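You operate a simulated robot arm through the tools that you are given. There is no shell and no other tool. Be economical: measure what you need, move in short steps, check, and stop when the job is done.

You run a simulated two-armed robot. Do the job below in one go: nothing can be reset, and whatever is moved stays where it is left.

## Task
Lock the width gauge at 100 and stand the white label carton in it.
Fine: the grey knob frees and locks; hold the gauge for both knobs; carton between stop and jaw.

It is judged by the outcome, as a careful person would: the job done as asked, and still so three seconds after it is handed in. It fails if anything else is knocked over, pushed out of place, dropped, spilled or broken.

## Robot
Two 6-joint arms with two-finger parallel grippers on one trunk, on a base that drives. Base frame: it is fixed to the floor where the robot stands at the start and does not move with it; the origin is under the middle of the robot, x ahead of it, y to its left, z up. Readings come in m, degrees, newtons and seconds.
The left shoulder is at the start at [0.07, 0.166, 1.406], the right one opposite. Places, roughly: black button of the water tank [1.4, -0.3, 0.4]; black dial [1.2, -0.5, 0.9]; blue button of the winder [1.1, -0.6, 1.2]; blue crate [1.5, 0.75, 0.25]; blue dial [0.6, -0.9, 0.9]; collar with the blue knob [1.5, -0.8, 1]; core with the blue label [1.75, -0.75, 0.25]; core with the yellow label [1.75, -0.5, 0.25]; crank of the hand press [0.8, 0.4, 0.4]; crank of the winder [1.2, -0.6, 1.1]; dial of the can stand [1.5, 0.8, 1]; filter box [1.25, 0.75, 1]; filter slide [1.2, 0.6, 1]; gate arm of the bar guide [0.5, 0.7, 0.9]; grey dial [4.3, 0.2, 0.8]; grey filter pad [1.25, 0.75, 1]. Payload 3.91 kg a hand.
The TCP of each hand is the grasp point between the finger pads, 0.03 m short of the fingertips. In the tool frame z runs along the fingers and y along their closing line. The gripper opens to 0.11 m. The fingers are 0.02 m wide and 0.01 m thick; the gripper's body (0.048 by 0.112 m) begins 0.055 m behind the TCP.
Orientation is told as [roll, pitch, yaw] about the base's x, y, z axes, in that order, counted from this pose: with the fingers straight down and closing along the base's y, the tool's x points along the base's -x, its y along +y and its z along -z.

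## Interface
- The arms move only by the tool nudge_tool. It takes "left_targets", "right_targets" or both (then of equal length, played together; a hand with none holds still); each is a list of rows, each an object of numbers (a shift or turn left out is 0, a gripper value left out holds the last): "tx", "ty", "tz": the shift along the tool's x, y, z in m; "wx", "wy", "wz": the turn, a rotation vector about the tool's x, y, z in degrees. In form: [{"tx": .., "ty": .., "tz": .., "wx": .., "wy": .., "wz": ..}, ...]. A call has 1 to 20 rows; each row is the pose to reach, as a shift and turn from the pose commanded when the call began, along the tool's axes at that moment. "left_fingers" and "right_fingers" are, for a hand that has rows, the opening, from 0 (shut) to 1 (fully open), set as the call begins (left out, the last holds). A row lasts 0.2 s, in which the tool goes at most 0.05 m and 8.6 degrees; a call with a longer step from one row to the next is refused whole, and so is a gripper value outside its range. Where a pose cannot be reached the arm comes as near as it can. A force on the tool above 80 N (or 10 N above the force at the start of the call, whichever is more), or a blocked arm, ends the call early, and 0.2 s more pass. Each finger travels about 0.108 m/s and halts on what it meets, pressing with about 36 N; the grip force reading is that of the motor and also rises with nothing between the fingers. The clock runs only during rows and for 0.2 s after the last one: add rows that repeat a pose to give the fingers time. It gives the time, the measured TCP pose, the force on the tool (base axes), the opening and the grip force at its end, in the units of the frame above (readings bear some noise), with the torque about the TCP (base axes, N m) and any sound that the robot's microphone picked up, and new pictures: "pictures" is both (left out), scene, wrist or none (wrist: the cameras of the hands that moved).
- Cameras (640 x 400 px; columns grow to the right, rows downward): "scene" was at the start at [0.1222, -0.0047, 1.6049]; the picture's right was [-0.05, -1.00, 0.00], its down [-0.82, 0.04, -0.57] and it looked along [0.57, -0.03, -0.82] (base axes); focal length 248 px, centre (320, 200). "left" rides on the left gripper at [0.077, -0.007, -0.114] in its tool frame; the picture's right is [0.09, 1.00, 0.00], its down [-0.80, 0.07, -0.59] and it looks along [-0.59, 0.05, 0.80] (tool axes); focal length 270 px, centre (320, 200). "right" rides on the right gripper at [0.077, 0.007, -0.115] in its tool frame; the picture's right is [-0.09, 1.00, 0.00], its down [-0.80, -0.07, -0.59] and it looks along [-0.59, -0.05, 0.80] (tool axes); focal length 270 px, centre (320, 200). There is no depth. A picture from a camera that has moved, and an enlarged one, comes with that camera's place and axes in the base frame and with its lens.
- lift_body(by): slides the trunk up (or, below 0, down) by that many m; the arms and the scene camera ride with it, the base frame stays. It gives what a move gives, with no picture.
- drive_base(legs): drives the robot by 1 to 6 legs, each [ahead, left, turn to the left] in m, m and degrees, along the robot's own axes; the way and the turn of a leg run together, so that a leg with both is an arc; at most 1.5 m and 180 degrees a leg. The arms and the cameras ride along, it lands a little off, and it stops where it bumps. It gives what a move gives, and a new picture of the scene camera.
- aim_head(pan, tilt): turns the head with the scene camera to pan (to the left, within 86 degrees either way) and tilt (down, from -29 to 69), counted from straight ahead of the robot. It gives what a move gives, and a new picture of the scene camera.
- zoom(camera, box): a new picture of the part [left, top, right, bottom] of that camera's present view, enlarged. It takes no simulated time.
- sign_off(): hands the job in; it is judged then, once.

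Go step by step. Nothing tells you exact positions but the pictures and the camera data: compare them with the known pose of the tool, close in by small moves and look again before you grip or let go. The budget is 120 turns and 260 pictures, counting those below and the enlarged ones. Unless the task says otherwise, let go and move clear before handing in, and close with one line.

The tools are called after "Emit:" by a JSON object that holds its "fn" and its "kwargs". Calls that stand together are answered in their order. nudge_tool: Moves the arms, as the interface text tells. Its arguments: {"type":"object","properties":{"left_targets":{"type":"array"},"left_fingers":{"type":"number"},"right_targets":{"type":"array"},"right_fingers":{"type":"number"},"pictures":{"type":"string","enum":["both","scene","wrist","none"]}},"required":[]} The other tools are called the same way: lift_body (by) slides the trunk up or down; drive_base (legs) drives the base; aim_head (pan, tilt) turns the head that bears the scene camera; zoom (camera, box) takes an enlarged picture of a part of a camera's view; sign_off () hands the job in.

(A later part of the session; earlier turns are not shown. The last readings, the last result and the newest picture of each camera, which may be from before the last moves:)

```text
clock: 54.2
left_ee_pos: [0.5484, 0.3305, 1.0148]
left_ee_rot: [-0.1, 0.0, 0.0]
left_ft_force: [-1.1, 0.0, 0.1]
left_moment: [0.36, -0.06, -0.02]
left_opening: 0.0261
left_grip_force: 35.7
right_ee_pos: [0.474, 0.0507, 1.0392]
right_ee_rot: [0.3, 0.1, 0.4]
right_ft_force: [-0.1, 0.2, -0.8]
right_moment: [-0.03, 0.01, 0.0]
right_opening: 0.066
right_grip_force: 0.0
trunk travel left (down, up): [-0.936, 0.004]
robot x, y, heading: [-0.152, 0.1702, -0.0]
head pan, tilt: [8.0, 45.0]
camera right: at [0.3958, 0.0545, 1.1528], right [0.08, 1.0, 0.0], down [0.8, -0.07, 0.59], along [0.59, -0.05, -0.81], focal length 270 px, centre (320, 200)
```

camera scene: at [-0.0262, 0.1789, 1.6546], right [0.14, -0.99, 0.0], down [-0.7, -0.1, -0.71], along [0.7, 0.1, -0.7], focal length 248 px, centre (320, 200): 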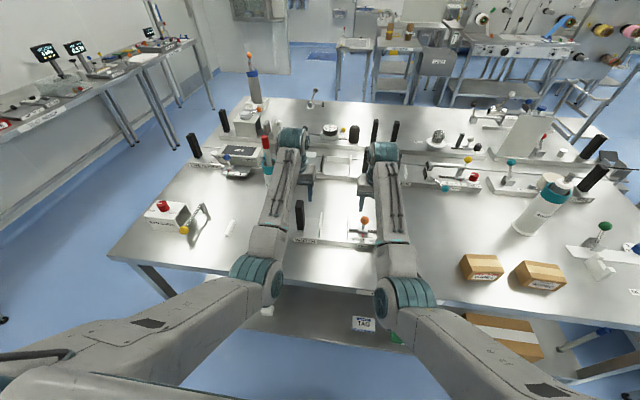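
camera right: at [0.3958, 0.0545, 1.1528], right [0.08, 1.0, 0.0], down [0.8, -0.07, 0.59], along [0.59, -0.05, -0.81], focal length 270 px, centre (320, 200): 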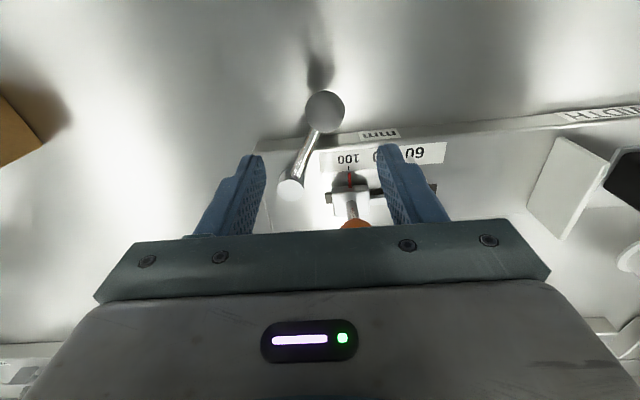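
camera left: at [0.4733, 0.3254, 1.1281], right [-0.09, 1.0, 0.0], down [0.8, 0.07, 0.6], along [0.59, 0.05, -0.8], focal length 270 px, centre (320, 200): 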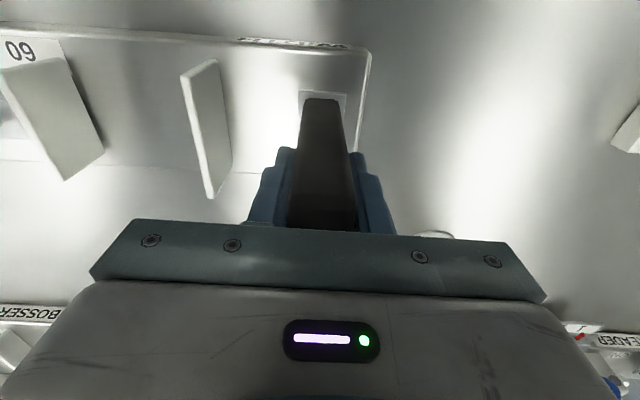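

Emit:
{"fn": "nudge_tool", "kwargs": {"right_targets": [{"tx": 0.008, "ty": 0.001, "tz": 0.03}, {"tx": 0.008, "ty": 0.001, "tz": 0.06}, {"tx": 0.008, "ty": 0.001, "tz": 0.081}, {"tx": 0.008, "ty": 0.001, "tz": 0.081}], "pictures": "wrist"}}

Emit:
{"fn": "nudge_tool", "kwargs": {"right_targets": [{"tz": 0}, {"tz": 0}, {"tz": 0}, {"tz": 0}], "right_fingers": 0, "pictures": "wrist"}}

```text
clock: 55.2
left_ee_pos: [0.5504, 0.331, 1.0157]
left_ee_rot: [0.0, -0.1, 0.0]
left_ft_force: [-0.1, 0.0, -0.6]
left_moment: [0.24, 0.1, 0.39]
left_opening: 0.0263
left_grip_force: 36.5
right_ee_pos: [0.4658, 0.051, 0.9562]
right_ee_rot: [0.3, 0.1, 0.4]
right_ft_force: [0.4, -0.8, 0.0]
right_moment: [0.01, 0.05, 0.0]
right_opening: 0.066
right_grip_force: 0.1
trunk travel left (down, up): [-0.936, 0.004]
robot x, y, heading: [-0.1498, 0.164, 0.0]
head pan, tilt: [8.0, 45.0]
camera right: at [0.3881, 0.0561, 1.0703], right [0.08, 1.0, 0.0], down [0.8, -0.07, 0.59], along [0.59, -0.05, -0.81], focal length 270 px, centre (320, 200)
```

right: 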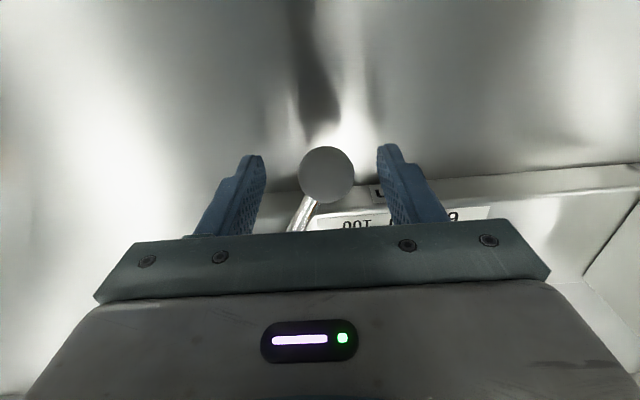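

```text
clock: 56.2
left_ee_pos: [0.5494, 0.3294, 1.0156]
left_ee_rot: [-0.2, -0.1, 0.1]
left_ft_force: [3.3, -15.6, -0.5]
left_moment: [0.59, -0.23, 1.44]
left_opening: 0.0262
left_grip_force: 36.0
right_ee_pos: [0.4653, 0.052, 0.9569]
right_ee_rot: [0.3, 0.1, 0.4]
right_ft_force: [-1.8, 18.2, 2.0]
right_moment: [0.33, 0.07, 0.51]
right_opening: 0.031
right_grip_force: 36.3
trunk travel left (down, up): [-0.936, 0.004]
robot x, y, heading: [-0.1495, 0.1689, 0.3]
head pan, tilt: [8.0, 45.0]
camera right: at [0.3881, 0.0569, 1.0707], right [0.08, 1.0, 0.0], down [0.8, -0.07, 0.59], along [0.59, -0.04, -0.81], focal length 270 px, centre (320, 200)
```

right: 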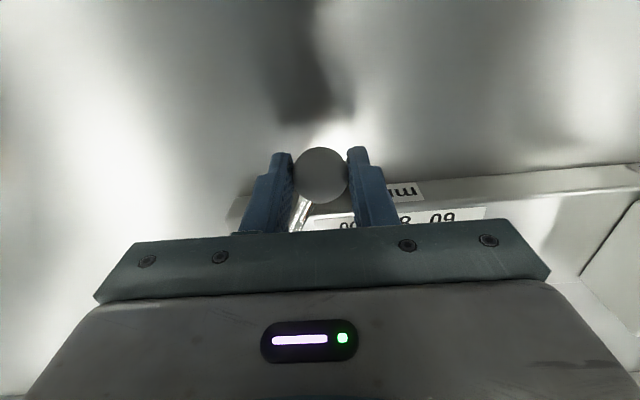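

Gripped; I swing the lever back counter-clockwise to its lock stop.

Emit:
{"fn": "nudge_tool", "kwargs": {"right_targets": [{"tx": 0.003, "ty": -0.006}, {"tx": 0.0058, "ty": -0.0125}, {"tx": 0.008, "ty": -0.019}, {"tx": 0.0094, "ty": -0.0258}, {"tx": 0.0102, "ty": -0.0325}, {"tx": 0.0106, "ty": -0.0395}, {"tx": 0.0102, "ty": -0.0465}, {"tx": 0.0094, "ty": -0.0532}, {"tx": 0.008, "ty": -0.06}, {"tx": 0.0058, "ty": -0.0665}], "pictures": "wrist"}}

```text
clock: 58.4
left_ee_pos: [0.5498, 0.3316, 1.0159]
left_ee_rot: [0.1, -0.1, 0.0]
left_ft_force: [3.8, -6.4, 1.8]
left_moment: [-0.78, 0.08, 1.25]
left_opening: 0.0269
left_grip_force: 35.5
right_ee_pos: [0.461, -0.016, 0.9566]
right_ee_rot: [0.2, 0.1, 0.4]
right_ft_force: [-1.7, 7.8, 1.1]
right_moment: [0.0, 0.31, 0.21]
right_opening: 0.029
right_grip_force: 36.0
trunk travel left (down, up): [-0.936, 0.004]
robot x, y, heading: [-0.1469, 0.1632, 0.1]
head pan, tilt: [8.0, 45.0]
camera right: at [0.3829, -0.0114, 1.0711], right [0.08, 1.0, 0.0], down [0.8, -0.07, 0.59], along [0.59, -0.05, -0.81], focal length 270 px, centre (320, 200)
```

right: 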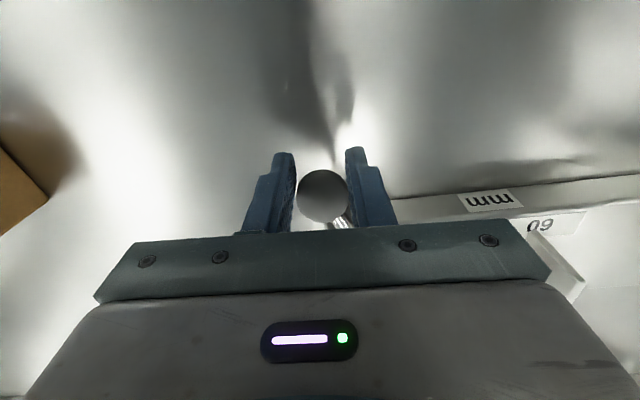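

The ball is slipping forward in the pads; I reopen slightly, re-centre, and regrip.

Emit:
{"fn": "nudge_tool", "kwargs": {"right_targets": [{"tz": 0}, {"tz": 0}, {"tx": -0.005}, {"tx": -0.009}], "right_fingers": 0.45, "pictures": "wrist"}}

Emit:
{"fn": "nudge_tool", "kwargs": {"right_targets": [{"tz": 0}, {"tz": 0}, {"tz": 0}], "right_fingers": 0, "pictures": "wrist"}}

```text
clock: 59.4
left_ee_pos: [0.5488, 0.3322, 1.0153]
left_ee_rot: [0.0, -0.1, -0.1]
left_ft_force: [-0.1, 2.1, -0.4]
left_moment: [0.64, -0.4, 0.33]
left_opening: 0.0267
left_grip_force: 36.1
right_ee_pos: [0.469, -0.0157, 0.9582]
right_ee_rot: [0.0, 0.0, 0.4]
right_ft_force: [-0.7, -0.1, 0.0]
right_moment: [0.01, 0.0, -0.01]
right_opening: 0.0495
right_grip_force: 0.0
trunk travel left (down, up): [-0.936, 0.004]
robot x, y, heading: [-0.151, 0.1679, 0.1]
head pan, tilt: [8.0, 45.0]
camera right: at [0.3916, -0.0106, 1.0718], right [0.08, 1.0, 0.0], down [0.8, -0.07, 0.59], along [0.59, -0.05, -0.8], focal length 270 px, centre (320, 200)
```

right: 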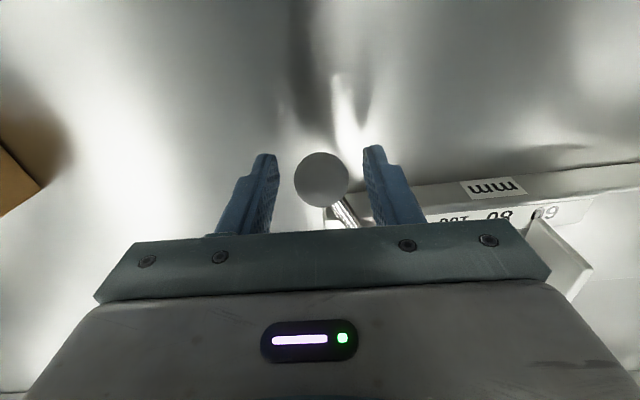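

```text
clock: 60.2
left_ee_pos: [0.5496, 0.332, 1.015]
left_ee_rot: [0.0, 0.0, 0.0]
left_ft_force: [1.2, 2.5, 0.0]
left_moment: [0.51, -0.22, 0.61]
left_opening: 0.0265
left_grip_force: 36.0
right_ee_pos: [0.4691, -0.0151, 0.9578]
right_ee_rot: [0.1, 0.2, 0.4]
right_ft_force: [-0.6, -0.3, 0.9]
right_moment: [-0.02, -0.07, -0.01]
right_opening: 0.0308
right_grip_force: 35.9
trunk travel left (down, up): [-0.936, 0.004]
robot x, y, heading: [-0.1481, 0.1689, 0.3]
head pan, tilt: [8.0, 45.0]
camera right: at [0.3915, -0.0107, 1.0718], right [0.08, 1.0, 0.0], down [0.8, -0.07, 0.59], along [0.59, -0.05, -0.8], focal length 270 px, centre (320, 200)
```

right: 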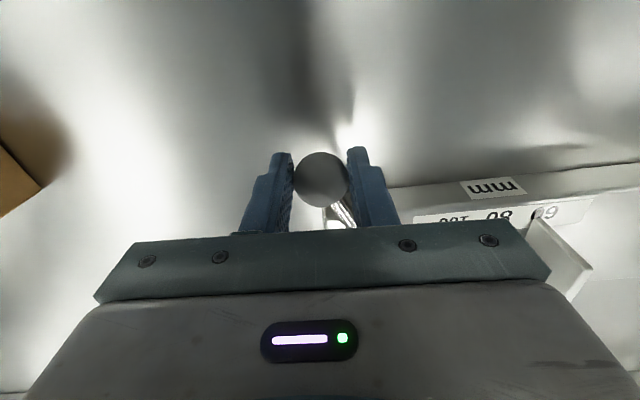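

Emit:
{"fn": "nudge_tool", "kwargs": {"right_targets": [{"tx": -0.0025, "ty": -0.006}, {"tx": -0.005, "ty": -0.011}, {"tx": -0.008, "ty": -0.017}, {"tx": -0.008, "ty": -0.017}], "pictures": "wrist"}}

```text
clock: 61.2
left_ee_pos: [0.5493, 0.3281, 1.0164]
left_ee_rot: [-0.5, 0.1, -0.1]
left_ft_force: [-2.8, -39.5, 0.5]
left_moment: [1.36, 0.1, 0.71]
left_opening: 0.0274
left_grip_force: 35.8
right_ee_pos: [0.4783, -0.0291, 0.9589]
right_ee_rot: [0.7, 0.0, 0.6]
right_ft_force: [4.7, 42.9, 7.8]
right_moment: [0.77, -0.02, 0.28]
right_opening: 0.0308
right_grip_force: 36.4
trunk travel left (down, up): [-0.936, 0.004]
robot x, y, heading: [-0.1503, 0.1721, 0.2]
head pan, tilt: [8.0, 45.0]
camera right: at [0.4, -0.0248, 1.0724], right [0.08, 1.0, 0.01], down [0.8, -0.07, 0.59], along [0.59, -0.04, -0.8], focal length 270 px, centre (320, 200)
```

right: 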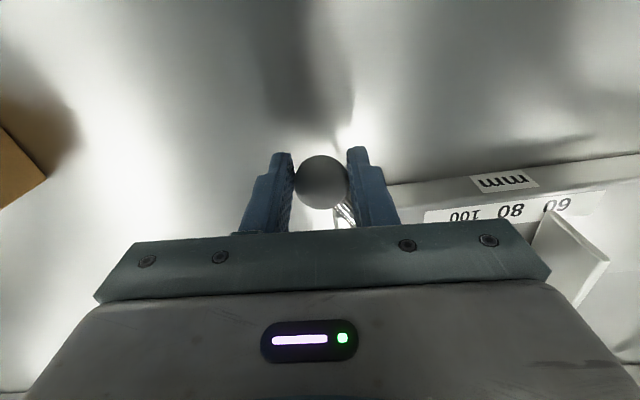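

The force shows the stop again. I relax, release, rise, and compare.

Emit:
{"fn": "nudge_tool", "kwargs": {"right_targets": [{"tx": 0.002, "ty": 0.005}, {"tx": 0.002, "ty": 0.007}], "pictures": "none"}}

Emit:
{"fn": "nudge_tool", "kwargs": {"right_targets": [{"tz": 0}, {"tz": 0}, {"tz": 0}, {"tz": -0.03}, {"tz": -0.06}, {"tz": -0.09}, {"tz": -0.09, "ty": -0.04}, {"tz": -0.09, "ty": -0.08}, {"tz": -0.09, "ty": -0.12}, {"tz": -0.09, "ty": -0.14}], "right_fingers": 0.7, "pictures": "scene"}}

Emit:
{"fn": "zoom", "kwargs": {"camera": "scene", "box": [280, 180, 440, 280]}}

```text
clock: 61.8
left_ee_pos: [0.5483, 0.3296, 1.0155]
left_ee_rot: [-0.1, 0.1, -0.1]
left_ft_force: [-4.4, -29.5, 0.3]
left_moment: [0.86, 0.86, 0.5]
left_opening: 0.0273
left_grip_force: 35.9
right_ee_pos: [0.4759, -0.0259, 0.9566]
right_ee_rot: [0.3, 0.0, 0.4]
right_ft_force: [4.4, 27.1, 4.2]
right_moment: [0.5, -0.54, 0.03]
right_opening: 0.0311
right_grip_force: 36.5
trunk travel left (down, up): [-0.936, 0.004]
robot x, y, heading: [-0.1508, 0.1656, 0.1]
head pan, tilt: [8.0, 45.0]
```

```text
clock: 64.0
left_ee_pos: [0.5493, 0.3309, 1.0147]
left_ee_rot: [-0.1, -0.2, 0.0]
left_ft_force: [-0.1, -1.6, -0.2]
left_moment: [0.42, -0.33, 0.24]
left_opening: 0.0264
left_grip_force: 36.4
right_ee_pos: [0.4765, -0.1663, 1.0482]
right_ee_rot: [0.2, -0.1, 0.5]
right_ft_force: [-0.1, 1.2, 0.0]
right_moment: [0.03, -0.03, -0.01]
right_opening: 0.077
right_grip_force: 0.0
right hand out of reach, approached as far as the arm can: row 6, 7, 8
trunk travel left (down, up): [-0.936, 0.004]
robot x, y, heading: [-0.1483, 0.1707, 0.1]
head pan, tilt: [8.0, 45.0]
camera scene: at [-0.0183, 0.1783, 1.6538], right [0.14, -0.99, 0.0], down [-0.7, -0.1, -0.71], along [0.7, 0.1, -0.71], focal length 248 px, centre (320, 200)
```

scene: 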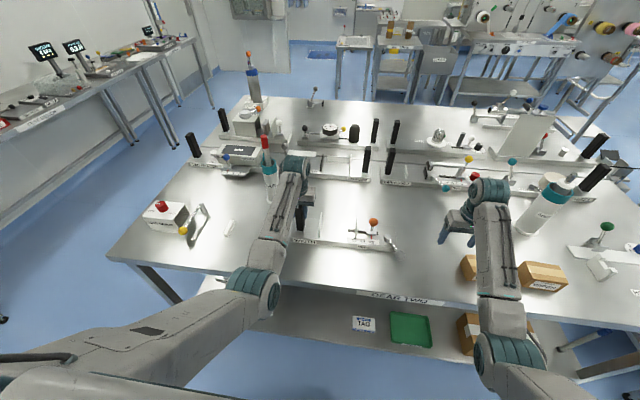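

```text
4.00 times, centred on (360, 230) of scene
camera zoom: at [-0.0183, 0.1783, 1.6538], right [0.14, -0.99, 0.0], down [-0.7, -0.1, -0.71], along [0.7, 0.1, -0.71], focal length 994 px, centre (160, 80)
```

zoom: 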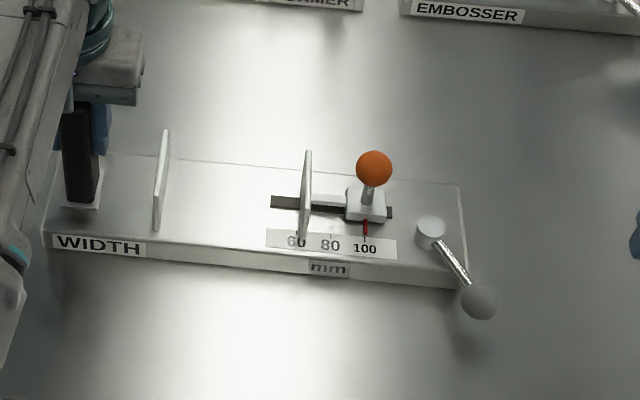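

The gauge reads 100 with the lever back at its lock stop. Now I let go of the handle, raise the left hand, and drive toward the white-label carton.

Emit:
{"fn": "nudge_tool", "kwargs": {"left_targets": [{"tz": 0}, {"tz": 0}, {"tz": 0}, {"tz": 0}, {"tz": -0.03}, {"tz": -0.06}, {"tz": -0.095}, {"tz": -0.095}], "left_fingers": 0.6, "pictures": "none"}}

Emit:
{"fn": "zoom", "kwargs": {"camera": "scene", "box": [280, 180, 440, 280]}}

```text
clock: 65.8
left_ee_pos: [0.5504, 0.3306, 1.1093]
left_ee_rot: [0.0, -0.1, 0.1]
left_ft_force: [-0.6, -0.2, -0.4]
left_moment: [0.0, -0.03, -0.01]
left_opening: 0.066
left_grip_force: 0.1
right_ee_pos: [0.4768, -0.1667, 1.0486]
right_ee_rot: [0.3, 0.0, 0.5]
right_ft_force: [-1.1, -0.2, -0.6]
right_moment: [0.02, -0.03, -0.01]
right_opening: 0.0769
right_grip_force: 0.1
trunk travel left (down, up): [-0.936, 0.004]
robot x, y, heading: [-0.149, 0.1668, 0.2]
head pan, tilt: [8.0, 45.0]
```

```text
4.00 times, centred on (360, 230) of scene
camera zoom: at [-0.0185, 0.1789, 1.6538], right [0.14, -0.99, 0.0], down [-0.7, -0.1, -0.71], along [0.7, 0.1, -0.71], focal length 994 px, centre (160, 80)
```

zoom: 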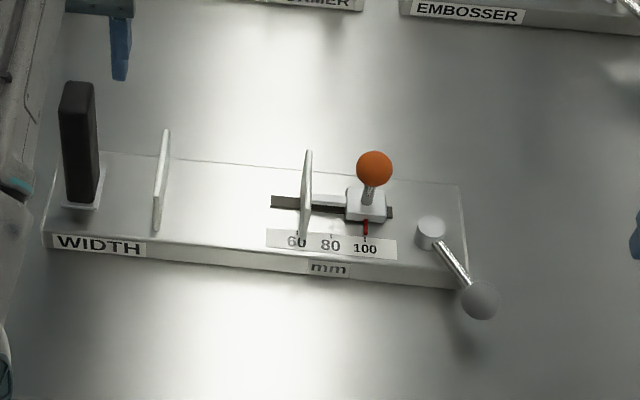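

Emit:
{"fn": "drive_base", "kwargs": {"legs": [[-0.08, 0, 0], [0, -0.37, 0]]}}

Emit:
{"fn": "aim_head", "kwargs": {"pan": -15, "tilt": 50}}

Emit:
{"fn": "zoom", "kwargs": {"camera": "right", "box": [0, 0, 640, 400]}}

```text
clock: 68.9
left_ee_pos: [0.4708, -0.0373, 1.1084]
left_ee_rot: [-0.2, -0.3, 0.1]
left_ft_force: [-0.3, 0.1, 0.4]
left_moment: [-0.01, 0.02, -0.02]
left_opening: 0.066
left_grip_force: 0.0
right_ee_pos: [0.3986, -0.5345, 1.047]
right_ee_rot: [0.1, 0.1, 0.5]
right_ft_force: [0.6, 0.9, 0.2]
right_moment: [0.0, 0.01, 0.02]
right_opening: 0.0772
right_grip_force: 0.0
trunk travel left (down, up): [-0.936, 0.004]
robot x, y, heading: [-0.2285, -0.2014, 0.1]
head pan, tilt: [8.0, 45.0]
camera scene: at [-0.0976, -0.1892, 1.6538], right [0.14, -0.99, 0.0], down [-0.7, -0.1, -0.71], along [0.7, 0.1, -0.71], focal length 248 px, centre (320, 200)
```

scene: 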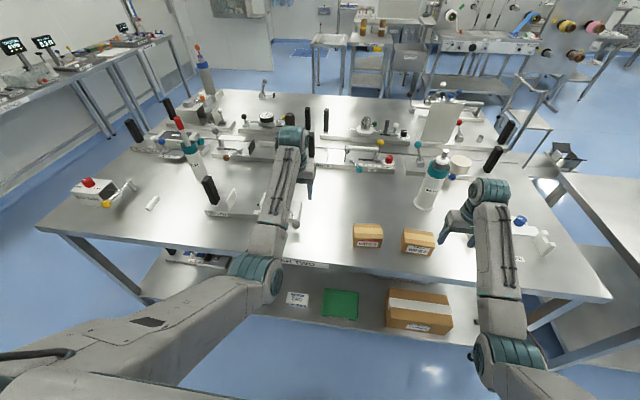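

```text
clock: 69.7
left_ee_pos: [0.4705, -0.0386, 1.1089]
left_ee_rot: [0.0, -0.2, 0.1]
left_ft_force: [0.2, -0.5, 0.4]
left_moment: [0.0, -0.05, 0.01]
left_opening: 0.0658
left_grip_force: 0.0
right_ee_pos: [0.3969, -0.5363, 1.0462]
right_ee_rot: [0.2, 0.0, 0.5]
right_ft_force: [0.5, -0.2, -1.0]
right_moment: [0.0, -0.01, 0.04]
right_opening: 0.0769
right_grip_force: 0.0
trunk travel left (down, up): [-0.936, 0.004]
robot x, y, heading: [-0.2278, -0.2032, -0.2]
head pan, tilt: [-15.0, 50.0]
camera scene: at [-0.1044, -0.2241, 1.6469], right [-0.26, -0.97, 0.0], down [-0.74, 0.2, -0.64], along [0.62, -0.16, -0.77], focal length 248 px, centre (320, 200)
```

scene: 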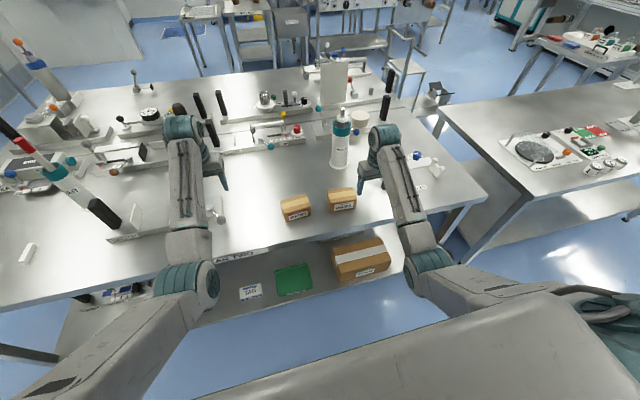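

```text
1.00 times, centred on (320, 200) of right
camera zoom: at [0.3195, -0.5322, 1.1614], right [0.08, 1.0, 0.0], down [0.8, -0.07, 0.59], along [0.59, -0.04, -0.8], focal length 270 px, centre (320, 200)
```

zoom: 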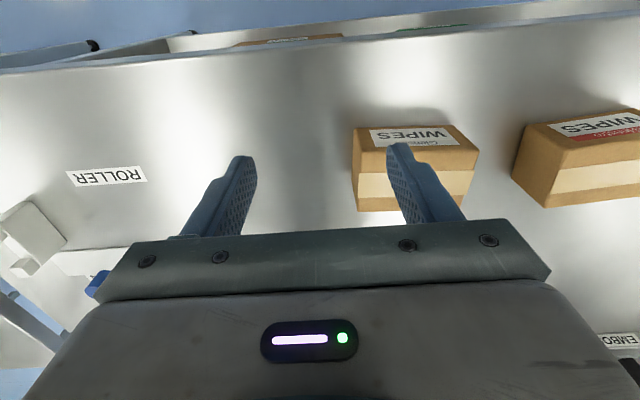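

The carton centre is about [0.4575,-0.455], yaw ≈ -2.6°. I turn the right hand a quarter turn to grip across its short side.

Emit:
{"fn": "nudge_tool", "kwargs": {"right_targets": [{"wz": -8.5}, {"wz": -17}, {"wz": -25.5}, {"wz": -34}, {"wz": -42.5}, {"wz": -51}, {"wz": -59.5}, {"wz": -68}, {"wz": -76.5}, {"wz": -85}, {"wz": -86.9}], "right_fingers": 1, "pictures": "both"}}

```text
clock: 72.1
left_ee_pos: [0.4701, -0.0393, 1.1081]
left_ee_rot: [-0.1, -0.1, 0.1]
left_ft_force: [-0.6, 0.2, -1.0]
left_moment: [0.01, 0.0, -0.01]
left_opening: 0.066
left_grip_force: 0.0
right_ee_pos: [0.3983, -0.5366, 1.0474]
right_ee_rot: [0.0, -0.3, 87.5]
right_ft_force: [0.1, 0.4, -0.2]
right_moment: [-0.01, 0.01, 0.0]
right_opening: 0.11
right_grip_force: 0.1
trunk travel left (down, up): [-0.936, 0.004]
robot x, y, heading: [-0.2299, -0.2063, 0.1]
head pan, tilt: [-15.0, 50.0]
camera scene: at [-0.1042, -0.2232, 1.6469], right [-0.26, -0.97, 0.0], down [-0.74, 0.2, -0.64], along [0.62, -0.17, -0.77], focal length 248 px, centre (320, 200)
camera right: at [0.3863, -0.6144, 1.1611], right [-0.99, 0.13, 0.0], down [0.11, 0.8, 0.6], along [0.08, 0.59, -0.8], focal length 270 px, centre (320, 200)
```

scene: 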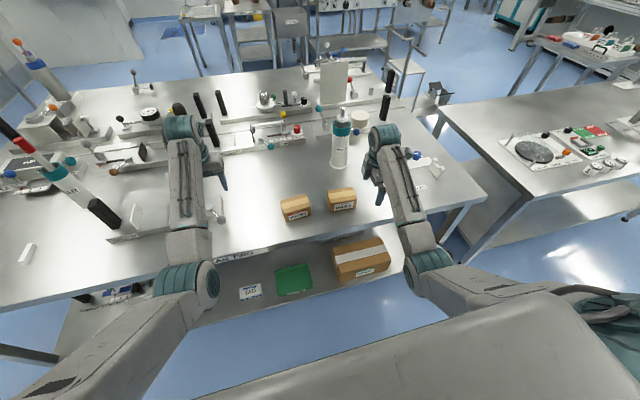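
right: 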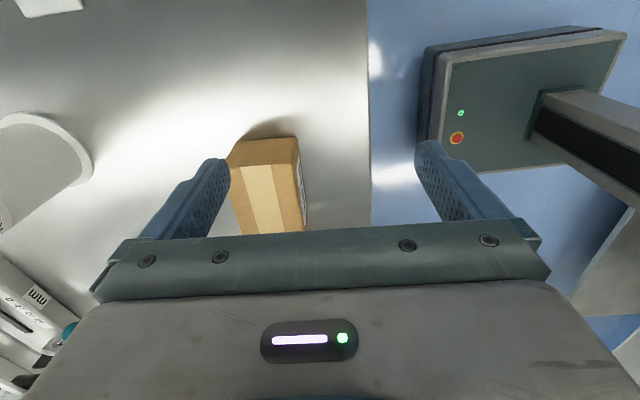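

Emit:
{"fn": "nudge_tool", "kwargs": {"right_targets": [{"tx": -0.03, "ty": -0.02}, {"tx": -0.06, "ty": -0.04}, {"tx": -0.084, "ty": -0.056}, {"tx": -0.084, "ty": -0.056, "tz": 0.02}], "pictures": "both"}}

Emit:
{"fn": "zoom", "kwargs": {"camera": "scene", "box": [260, 140, 420, 240]}}

```text
clock: 73.1
left_ee_pos: [0.4709, -0.0397, 1.1087]
left_ee_rot: [0.0, -0.3, 0.2]
left_ft_force: [0.2, -0.8, 0.7]
left_moment: [0.03, -0.01, 0.03]
left_opening: 0.066
left_grip_force: 0.1
right_ee_pos: [0.4578, -0.4543, 1.0272]
right_ee_rot: [0.0, -0.2, 87.3]
right_ft_force: [-0.6, 0.2, 0.7]
right_moment: [-0.04, 0.03, -0.01]
right_opening: 0.1102
right_grip_force: 0.0
trunk travel left (down, up): [-0.936, 0.004]
robot x, y, heading: [-0.2262, -0.201, -0.0]
head pan, tilt: [-15.0, 50.0]
camera scene: at [-0.1042, -0.224, 1.6469], right [-0.26, -0.97, 0.0], down [-0.74, 0.2, -0.64], along [0.62, -0.17, -0.77], focal length 248 px, centre (320, 200)
camera right: at [0.4465, -0.5328, 1.1415], right [-0.99, 0.13, 0.0], down [0.11, 0.79, 0.6], along [0.08, 0.59, -0.8], focal length 270 px, centre (320, 200)
```

scene: 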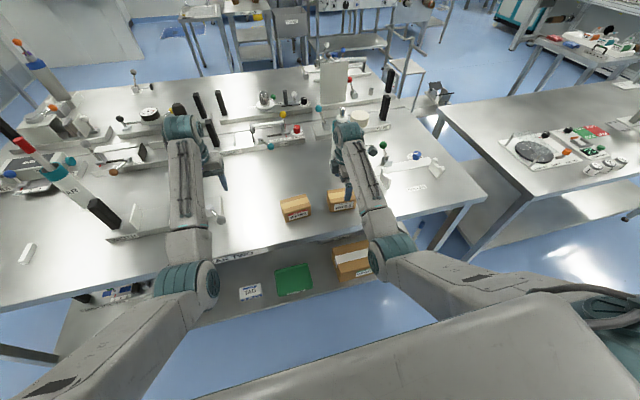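
right: 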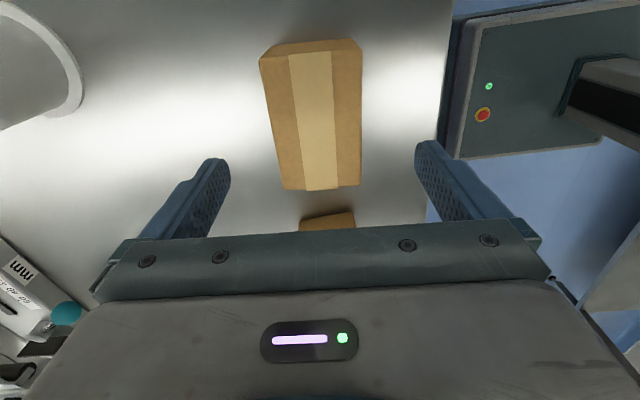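

```text
4.00 times, centred on (340, 190) of scene
camera zoom: at [-0.1042, -0.224, 1.6469], right [-0.26, -0.97, 0.0], down [-0.74, 0.2, -0.64], along [0.62, -0.17, -0.77], focal length 994 px, centre (240, 240)
```

zoom: 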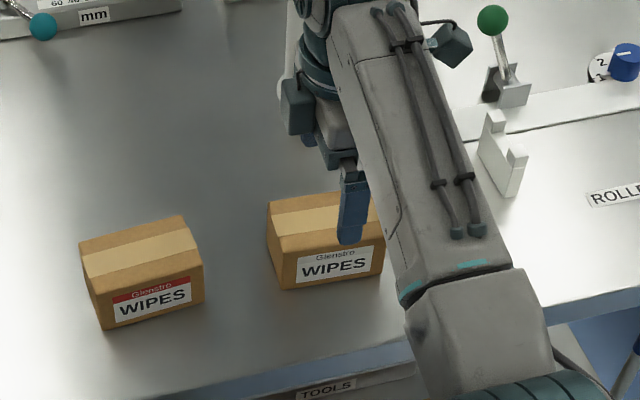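

Aligned over the carton. I descend and close on it.

Emit:
{"fn": "nudge_tool", "kwargs": {"right_targets": [{"tx": 0.002, "tz": 0.03}, {"tx": 0.002, "tz": 0.06}, {"tx": 0.002, "tz": 0.08}, {"tx": 0.002, "tz": 0.09}, {"tx": 0.002, "tz": 0.09}], "pictures": "wrist"}}

Emit:
{"fn": "nudge_tool", "kwargs": {"right_targets": [{"tz": 0}, {"tz": 0}, {"tz": 0}, {"tz": 0}], "right_fingers": 0, "pictures": "wrist"}}

```text
clock: 74.3
left_ee_pos: [0.4706, -0.0393, 1.1083]
left_ee_rot: [0.0, -0.2, 0.0]
left_ft_force: [1.0, 0.1, 0.6]
left_moment: [-0.01, 0.03, -0.01]
left_opening: 0.0657
left_grip_force: 0.0
right_ee_pos: [0.4571, -0.4563, 0.9375]
right_ee_rot: [0.1, -0.2, 87.4]
right_ft_force: [-0.4, 1.0, 0.0]
right_moment: [0.04, 0.0, 0.03]
right_opening: 0.11
right_grip_force: 0.1
trunk travel left (down, up): [-0.936, 0.004]
robot x, y, heading: [-0.2271, -0.2021, 0.2]
head pan, tilt: [-15.0, 50.0]
camera right: at [0.4459, -0.5347, 1.0513], right [-0.99, 0.13, 0.0], down [0.11, 0.79, 0.6], along [0.08, 0.59, -0.8], focal length 270 px, centre (320, 200)
```

right: 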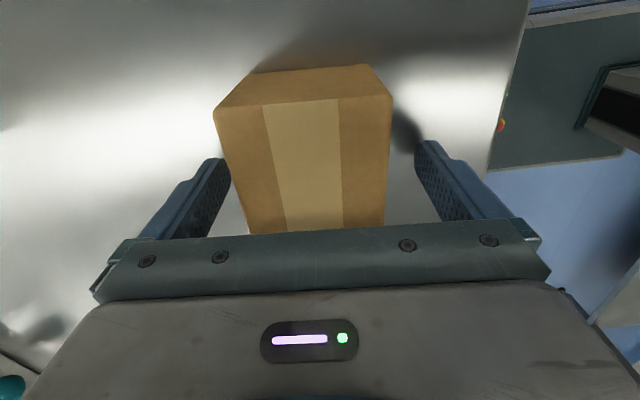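

```text
clock: 75.3
left_ee_pos: [0.4718, -0.0373, 1.1081]
left_ee_rot: [0.1, -0.2, 0.1]
left_ft_force: [0.8, 0.5, 0.2]
left_moment: [-0.04, 0.02, 0.04]
left_opening: 0.0659
left_grip_force: 0.1
right_ee_pos: [0.4568, -0.4565, 0.9384]
right_ee_rot: [0.1, -0.2, 87.3]
right_ft_force: [0.5, 0.2, -0.9]
right_moment: [0.05, 0.09, -0.06]
right_opening: 0.0648
right_grip_force: 36.4
trunk travel left (down, up): [-0.936, 0.004]
robot x, y, heading: [-0.2295, -0.2044, -0.2]
head pan, tilt: [-15.0, 50.0]
camera right: at [0.4459, -0.5346, 1.0518], right [-0.99, 0.13, 0.0], down [0.11, 0.79, 0.6], along [0.08, 0.59, -0.8], focal length 270 px, centre (320, 200)
```

right: 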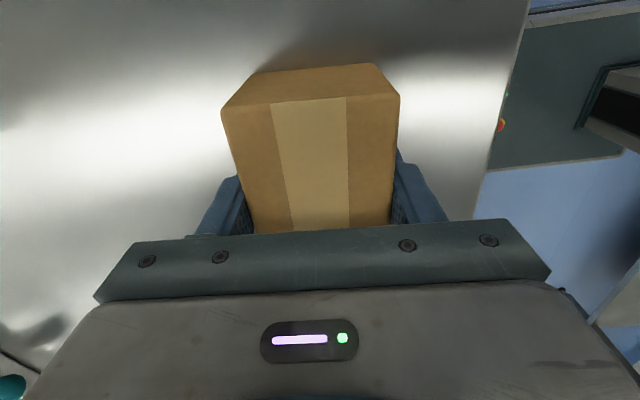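

The carton is held. I lift it straight up.

Emit:
{"fn": "nudge_tool", "kwargs": {"right_targets": [{"tz": -0.02}, {"tz": -0.05}, {"tz": -0.08}, {"tz": -0.11}, {"tz": -0.13}, {"tz": -0.13}], "pictures": "both"}}

```text
clock: 76.7
left_ee_pos: [0.4709, -0.0373, 1.1083]
left_ee_rot: [0.0, -0.1, 0.1]
left_ft_force: [1.2, 0.1, -0.1]
left_moment: [0.01, 0.02, 0.02]
left_opening: 0.066
left_grip_force: 0.0
right_ee_pos: [0.4569, -0.4589, 1.0672]
right_ee_rot: [0.0, -0.3, 87.3]
right_ft_force: [0.2, -0.5, -2.2]
right_moment: [0.01, 0.01, 0.01]
right_opening: 0.0645
right_grip_force: 36.2
trunk travel left (down, up): [-0.936, 0.004]
robot x, y, heading: [-0.2291, -0.2026, 0.2]
head pan, tilt: [-15.0, 50.0]
camera scene: at [-0.1039, -0.2233, 1.6469], right [-0.26, -0.97, 0.0], down [-0.74, 0.2, -0.64], along [0.62, -0.17, -0.77], focal length 248 px, centre (320, 200)
camera right: at [0.446, -0.536, 1.1818], right [-0.99, 0.13, 0.0], down [0.11, 0.79, 0.6], along [0.08, 0.59, -0.8], focal length 270 px, centre (320, 200)
```

scene: 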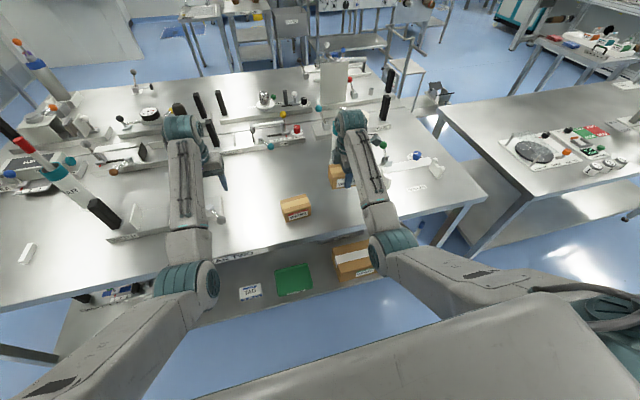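
right: 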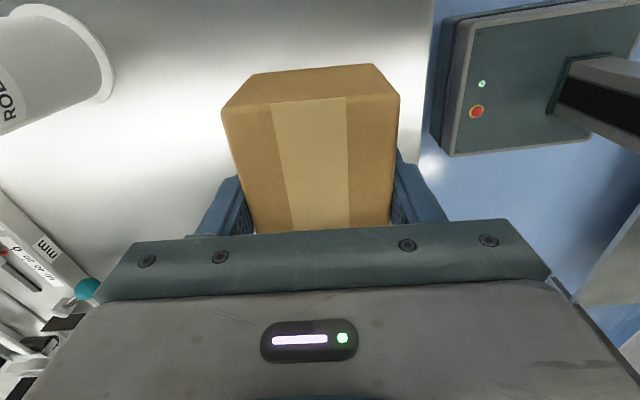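

Emit:
{"fn": "drive_base", "kwargs": {"legs": [[0, 0.64, 0]]}}

Emit:
{"fn": "aim_head", "kwargs": {"pan": -20, "tilt": 50}}

Emit:
{"fn": "zoom", "kwargs": {"camera": "right", "box": [0, 0, 640, 400]}}

```text
clock: 80.3
left_ee_pos: [0.4709, 0.6001, 1.1088]
left_ee_rot: [0.0, -0.3, 0.0]
left_ft_force: [-0.2, -0.2, -1.3]
left_moment: [0.02, 0.01, 0.02]
left_opening: 0.0662
left_grip_force: 0.1
right_ee_pos: [0.4564, 0.1818, 1.0675]
right_ee_rot: [0.1, -0.2, 87.3]
right_ft_force: [-0.7, -0.1, -1.4]
right_moment: [0.01, 0.0, 0.0]
right_opening: 0.0646
right_grip_force: 36.3
trunk travel left (down, up): [-0.936, 0.004]
robot x, y, heading: [-0.2314, 0.439, -0.1]
head pan, tilt: [-15.0, 50.0]
camera scene: at [-0.1045, 0.4162, 1.6469], right [-0.26, -0.97, 0.0], down [-0.74, 0.2, -0.64], along [0.62, -0.17, -0.77], focal length 248 px, centre (320, 200)
```

scene: 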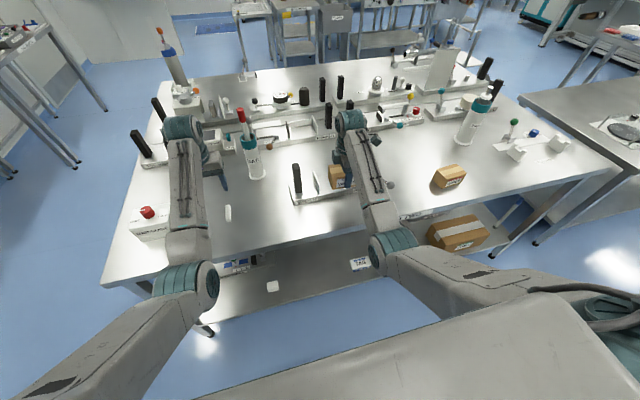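

```text
clock: 81.0
left_ee_pos: [0.4703, 0.6019, 1.1086]
left_ee_rot: [0.0, -0.2, 0.1]
left_ft_force: [0.1, -0.4, -0.4]
left_moment: [-0.02, 0.01, -0.04]
left_opening: 0.0661
left_grip_force: 0.1
right_ee_pos: [0.4571, 0.1811, 1.0681]
right_ee_rot: [0.0, -0.2, 87.3]
right_ft_force: [-0.5, 0.7, -1.1]
right_moment: [0.01, 0.02, 0.0]
right_opening: 0.0645
right_grip_force: 36.1
trunk travel left (down, up): [-0.936, 0.004]
robot x, y, heading: [-0.2303, 0.4411, 0.0]
head pan, tilt: [-20.0, 50.0]
camera scene: at [-0.1065, 0.4111, 1.6469], right [-0.34, -0.94, 0.0], down [-0.72, 0.26, -0.64], along [0.6, -0.22, -0.77], focal length 248 px, centre (320, 200)
```

scene: 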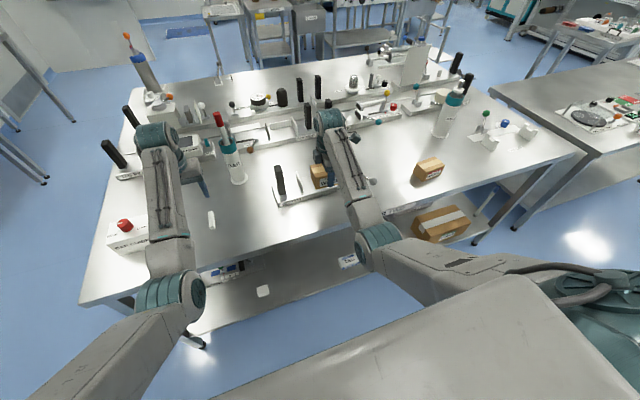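

```text
1.00 times, centred on (320, 200) of right
camera zoom: at [0.4451, 0.1043, 1.1813], right [-0.99, 0.14, 0.0], down [0.11, 0.79, 0.6], along [0.08, 0.59, -0.8], focal length 270 px, centre (320, 200)
```

zoom: 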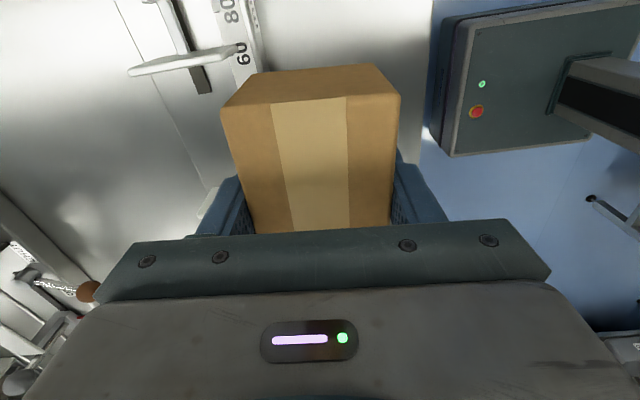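

Emit:
{"fn": "zoom", "kwargs": {"camera": "scene", "box": [250, 130, 410, 230]}}

Emit:
{"fn": "zoom", "kwargs": {"camera": "left", "box": [0, 0, 640, 400]}}

```text
4.00 times, centred on (330, 180) of scene
camera zoom: at [-0.1065, 0.4111, 1.6469], right [-0.34, -0.94, 0.0], down [-0.72, 0.26, -0.64], along [0.6, -0.22, -0.77], focal length 994 px, centre (280, 280)
```

zoom: 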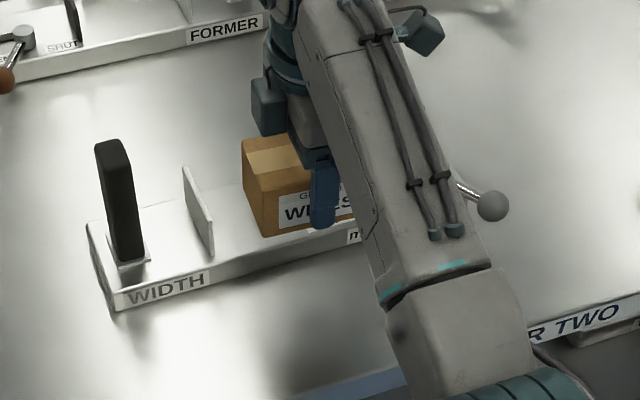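

```text
1.00 times, centred on (320, 200) of left
camera zoom: at [0.3945, 0.5956, 1.2215], right [-0.09, 1.0, 0.0], down [0.8, 0.07, 0.6], along [0.59, 0.05, -0.8], focal length 270 px, centre (320, 200)
```

zoom: 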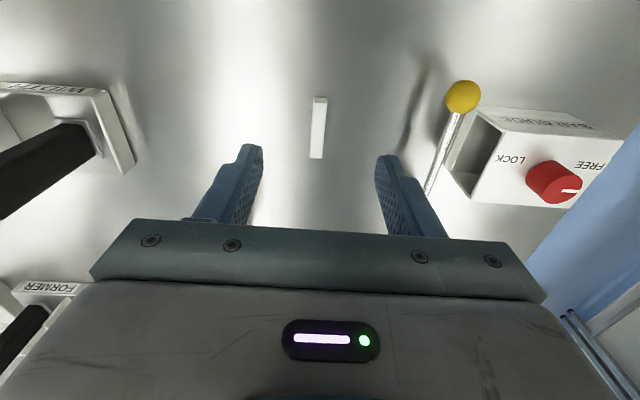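

The gauge's gap spans y≈0.131–0.253 (centre 0.192) with base centre x≈0.553 and yaw ≈ +1°. I drive 0.07 forward, then align over the gap.

Emit:
{"fn": "drive_base", "kwargs": {"legs": [[0.07, 0, 0]]}}

Emit:
{"fn": "nudge_tool", "kwargs": {"right_targets": [{"tz": 0.0, "wz": -3.6}], "pictures": "wrist"}}

```text
clock: 82.0
left_ee_pos: [0.5306, 0.6019, 1.1145]
left_ee_rot: [-0.1, -0.7, 0.0]
left_ft_force: [-0.3, -0.4, 0.3]
left_moment: [0.02, -0.1, -0.01]
left_opening: 0.0661
left_grip_force: 0.0
right_ee_pos: [0.5161, 0.182, 1.0745]
right_ee_rot: [-0.4, -0.2, 87.1]
right_ft_force: [-0.5, 0.3, -1.0]
right_moment: [-0.01, -0.1, 0.01]
right_opening: 0.0648
right_grip_force: 36.8
trunk travel left (down, up): [-0.936, 0.004]
robot x, y, heading: [-0.1622, 0.4358, -0.2]
head pan, tilt: [-20.0, 50.0]
camera scene: at [-0.0508, 0.4117, 1.6481], right [-0.34, -0.94, 0.0], down [-0.71, 0.26, -0.65], along [0.61, -0.22, -0.76], focal length 248 px, centre (320, 200)
```

scene: 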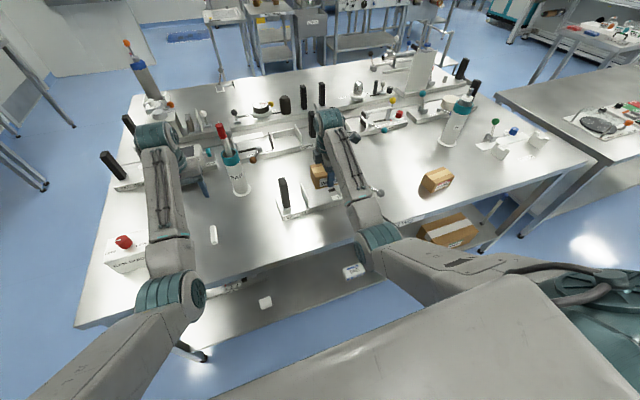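

```text
clock: 82.4
left_ee_pos: [0.5409, 0.6027, 1.1069]
left_ee_rot: [0.0, -0.1, 0.0]
left_ft_force: [-0.5, -0.5, -0.8]
left_moment: [0.03, 0.01, 0.02]
left_opening: 0.0658
left_grip_force: 0.0
right_ee_pos: [0.5269, 0.1825, 1.0657]
right_ee_rot: [0.1, -0.2, 90.9]
right_ft_force: [0.2, 0.5, -1.6]
right_moment: [-0.01, 0.03, 0.02]
right_opening: 0.0647
right_grip_force: 36.3
trunk travel left (down, up): [-0.936, 0.004]
robot x, y, heading: [-0.1576, 0.4387, 0.0]
head pan, tilt: [-20.0, 50.0]
camera right: at [0.5208, 0.1044, 1.1802], right [-1.0, 0.07, 0.0], down [0.06, 0.8, 0.6], along [0.04, 0.6, -0.8], focal length 270 px, centre (320, 200)
```

right: 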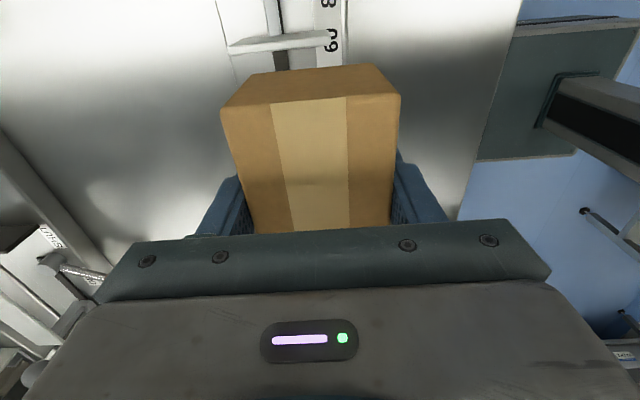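

Emit:
{"fn": "nudge_tool", "kwargs": {"right_targets": [{"tx": -0.005, "ty": -0.013}, {"tx": -0.0095, "ty": -0.025}, {"tx": -0.0095, "ty": -0.025}], "pictures": "wrist"}}

Emit:
{"fn": "zoom", "kwargs": {"camera": "scene", "box": [260, 130, 420, 230]}}

```text
clock: 83.2
left_ee_pos: [0.537, 0.6014, 1.1103]
left_ee_rot: [0.0, -0.3, -0.1]
left_ft_force: [-0.9, 0.3, -0.3]
left_moment: [0.0, -0.04, -0.02]
left_opening: 0.066
left_grip_force: 0.1
right_ee_pos: [0.5473, 0.1926, 1.0681]
right_ee_rot: [-0.1, -0.1, 90.9]
right_ft_force: [-1.0, -0.4, -1.2]
right_moment: [0.0, -0.01, 0.03]
right_opening: 0.0643
right_grip_force: 35.8
trunk travel left (down, up): [-0.936, 0.004]
robot x, y, heading: [-0.1655, 0.438, 0.1]
head pan, tilt: [-20.0, 50.0]
camera right: at [0.5417, 0.1142, 1.183], right [-1.0, 0.07, 0.0], down [0.06, 0.8, 0.6], along [0.04, 0.6, -0.8], focal length 270 px, centre (320, 200)
```

right: 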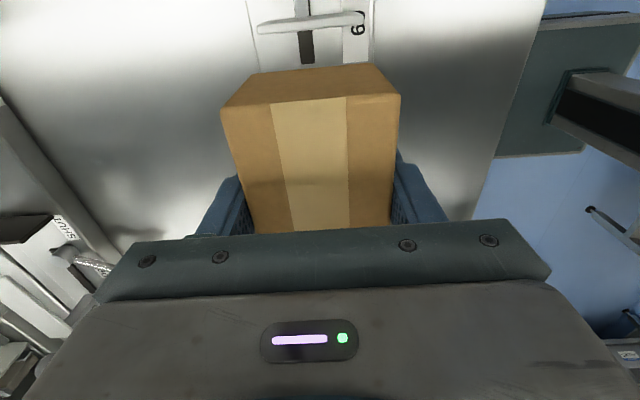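

```text
4.00 times, centred on (340, 180) of scene
camera zoom: at [-0.0407, 0.4113, 1.6471], right [-0.34, -0.94, 0.0], down [-0.72, 0.26, -0.64], along [0.61, -0.22, -0.77], focal length 994 px, centre (240, 280)
```

zoom: 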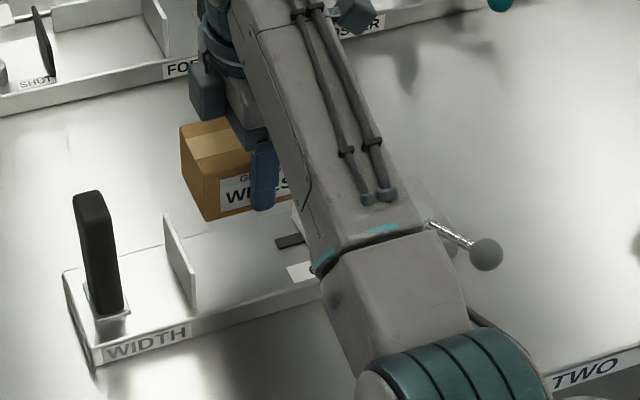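

Clearances look like ~1 cm on each side. I lower partway and check.

Emit:
{"fn": "nudge_tool", "kwargs": {"right_targets": [{"tx": 0.002, "tz": 0.02}, {"tx": 0.002, "tz": 0.04}, {"tx": 0.002, "tz": 0.06}, {"tx": 0.002, "tz": 0.08}, {"tx": 0.002, "tz": 0.08}], "pictures": "wrist"}}

Emit:
{"fn": "zoom", "kwargs": {"camera": "scene", "box": [260, 130, 420, 230]}}

```text
clock: 84.4
left_ee_pos: [0.5396, 0.602, 1.1085]
left_ee_rot: [-0.1, -0.2, 0.0]
left_ft_force: [0.7, -0.5, -0.7]
left_moment: [0.02, -0.01, -0.02]
left_opening: 0.0659
left_grip_force: 0.0
right_ee_pos: [0.5493, 0.1921, 0.9872]
right_ee_rot: [0.0, -0.2, 91.0]
right_ft_force: [0.4, -0.1, -0.2]
right_moment: [0.0, 0.0, 0.01]
right_opening: 0.0643
right_grip_force: 36.1
trunk travel left (down, up): [-0.936, 0.004]
robot x, y, heading: [-0.1603, 0.4356, -0.0]
head pan, tilt: [-20.0, 50.0]
camera right: at [0.5426, 0.1127, 1.1006], right [-1.0, 0.07, 0.0], down [0.06, 0.8, 0.6], along [0.04, 0.6, -0.8], focal length 270 px, centre (320, 200)
```

right: 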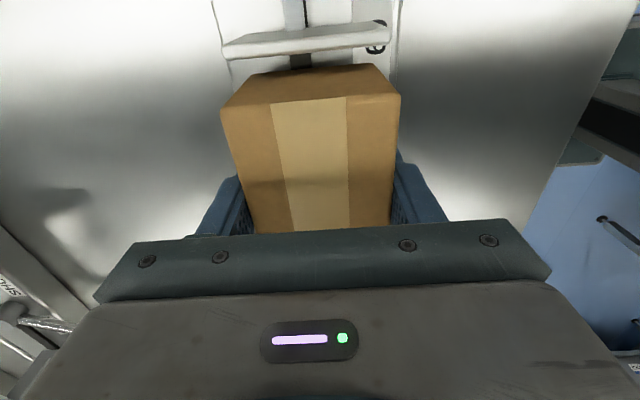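

```text
4.00 times, centred on (340, 180) of scene
camera zoom: at [-0.0382, 0.4116, 1.6469], right [-0.34, -0.94, 0.0], down [-0.72, 0.26, -0.64], along [0.6, -0.22, -0.77], focal length 994 px, centre (240, 280)
```

zoom: 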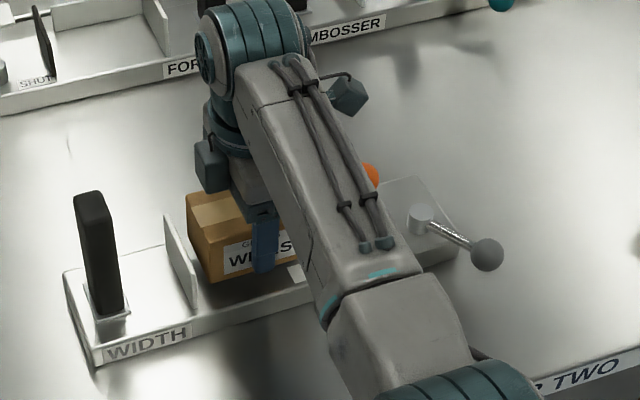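

Emit:
{"fn": "nudge_tool", "kwargs": {"right_targets": [{"tz": 0.01}, {"tz": 0.02}, {"tz": 0.026}, {"tz": 0.026}], "pictures": "wrist"}}

Emit:
{"fn": "zoom", "kwargs": {"camera": "scene", "box": [270, 150, 350, 200]}}

```text
clock: 85.4
left_ee_pos: [0.5357, 0.6038, 1.1117]
left_ee_rot: [-0.1, -0.3, 0.1]
left_ft_force: [0.8, -0.4, 0.4]
left_moment: [-0.01, -0.01, 0.03]
left_opening: 0.066
left_grip_force: 0.1
right_ee_pos: [0.55, 0.1909, 0.9671]
right_ee_rot: [-0.7, 0.0, 90.8]
right_ft_force: [8.3, -4.6, 33.2]
right_moment: [0.34, 0.81, 0.06]
right_opening: 0.0647
right_grip_force: 36.0
trunk travel left (down, up): [-0.936, 0.004]
robot x, y, heading: [-0.1625, 0.4368, -0.1]
head pan, tilt: [-20.0, 50.0]
camera right: at [0.5417, 0.1131, 1.0821], right [-1.0, 0.07, -0.01], down [0.05, 0.8, 0.6], along [0.05, 0.59, -0.8], focal length 270 px, centre (320, 200)
```

right: 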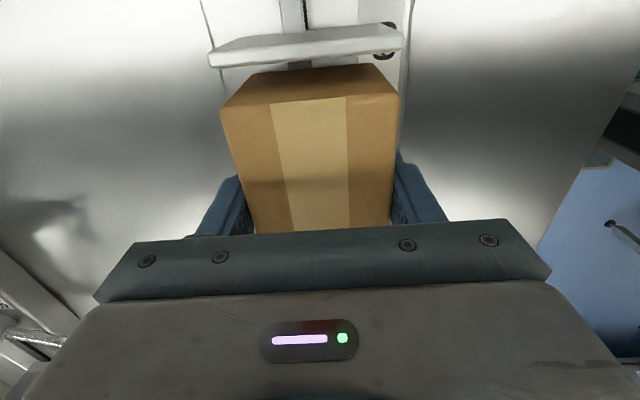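

```text
8.00 times, centred on (310, 175) of scene
camera zoom: at [-0.0434, 0.413, 1.6478], right [-0.34, -0.94, 0.0], down [-0.72, 0.26, -0.65], along [0.61, -0.22, -0.76], focal length 1988 px, centre (400, 400)
```

zoom: 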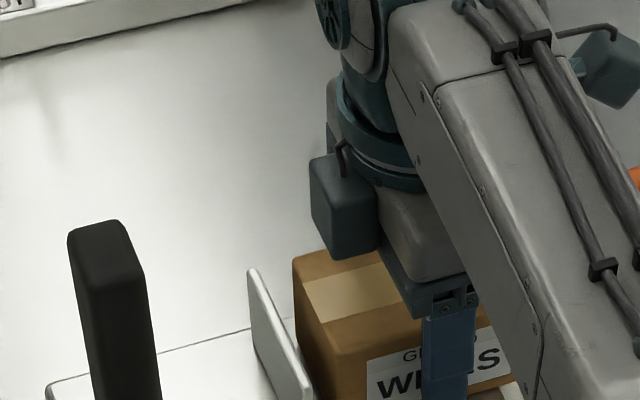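

Emit:
{"fn": "zoom", "kwargs": {"camera": "scene", "box": [270, 170, 350, 220]}}

```text
8.00 times, centred on (310, 195) of scene
camera zoom: at [-0.0434, 0.413, 1.6478], right [-0.34, -0.94, 0.0], down [-0.72, 0.26, -0.65], along [0.61, -0.22, -0.76], focal length 1988 px, centre (400, 240)
```

zoom: 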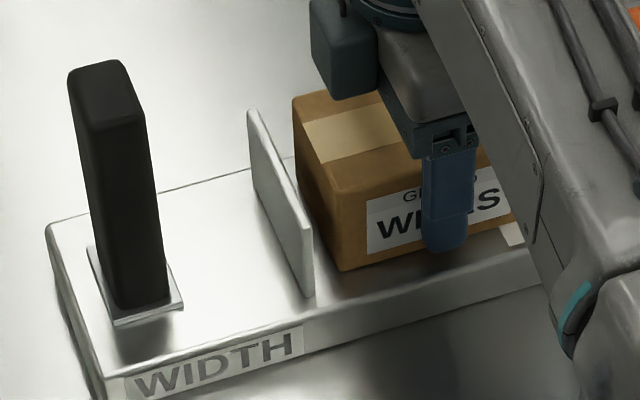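

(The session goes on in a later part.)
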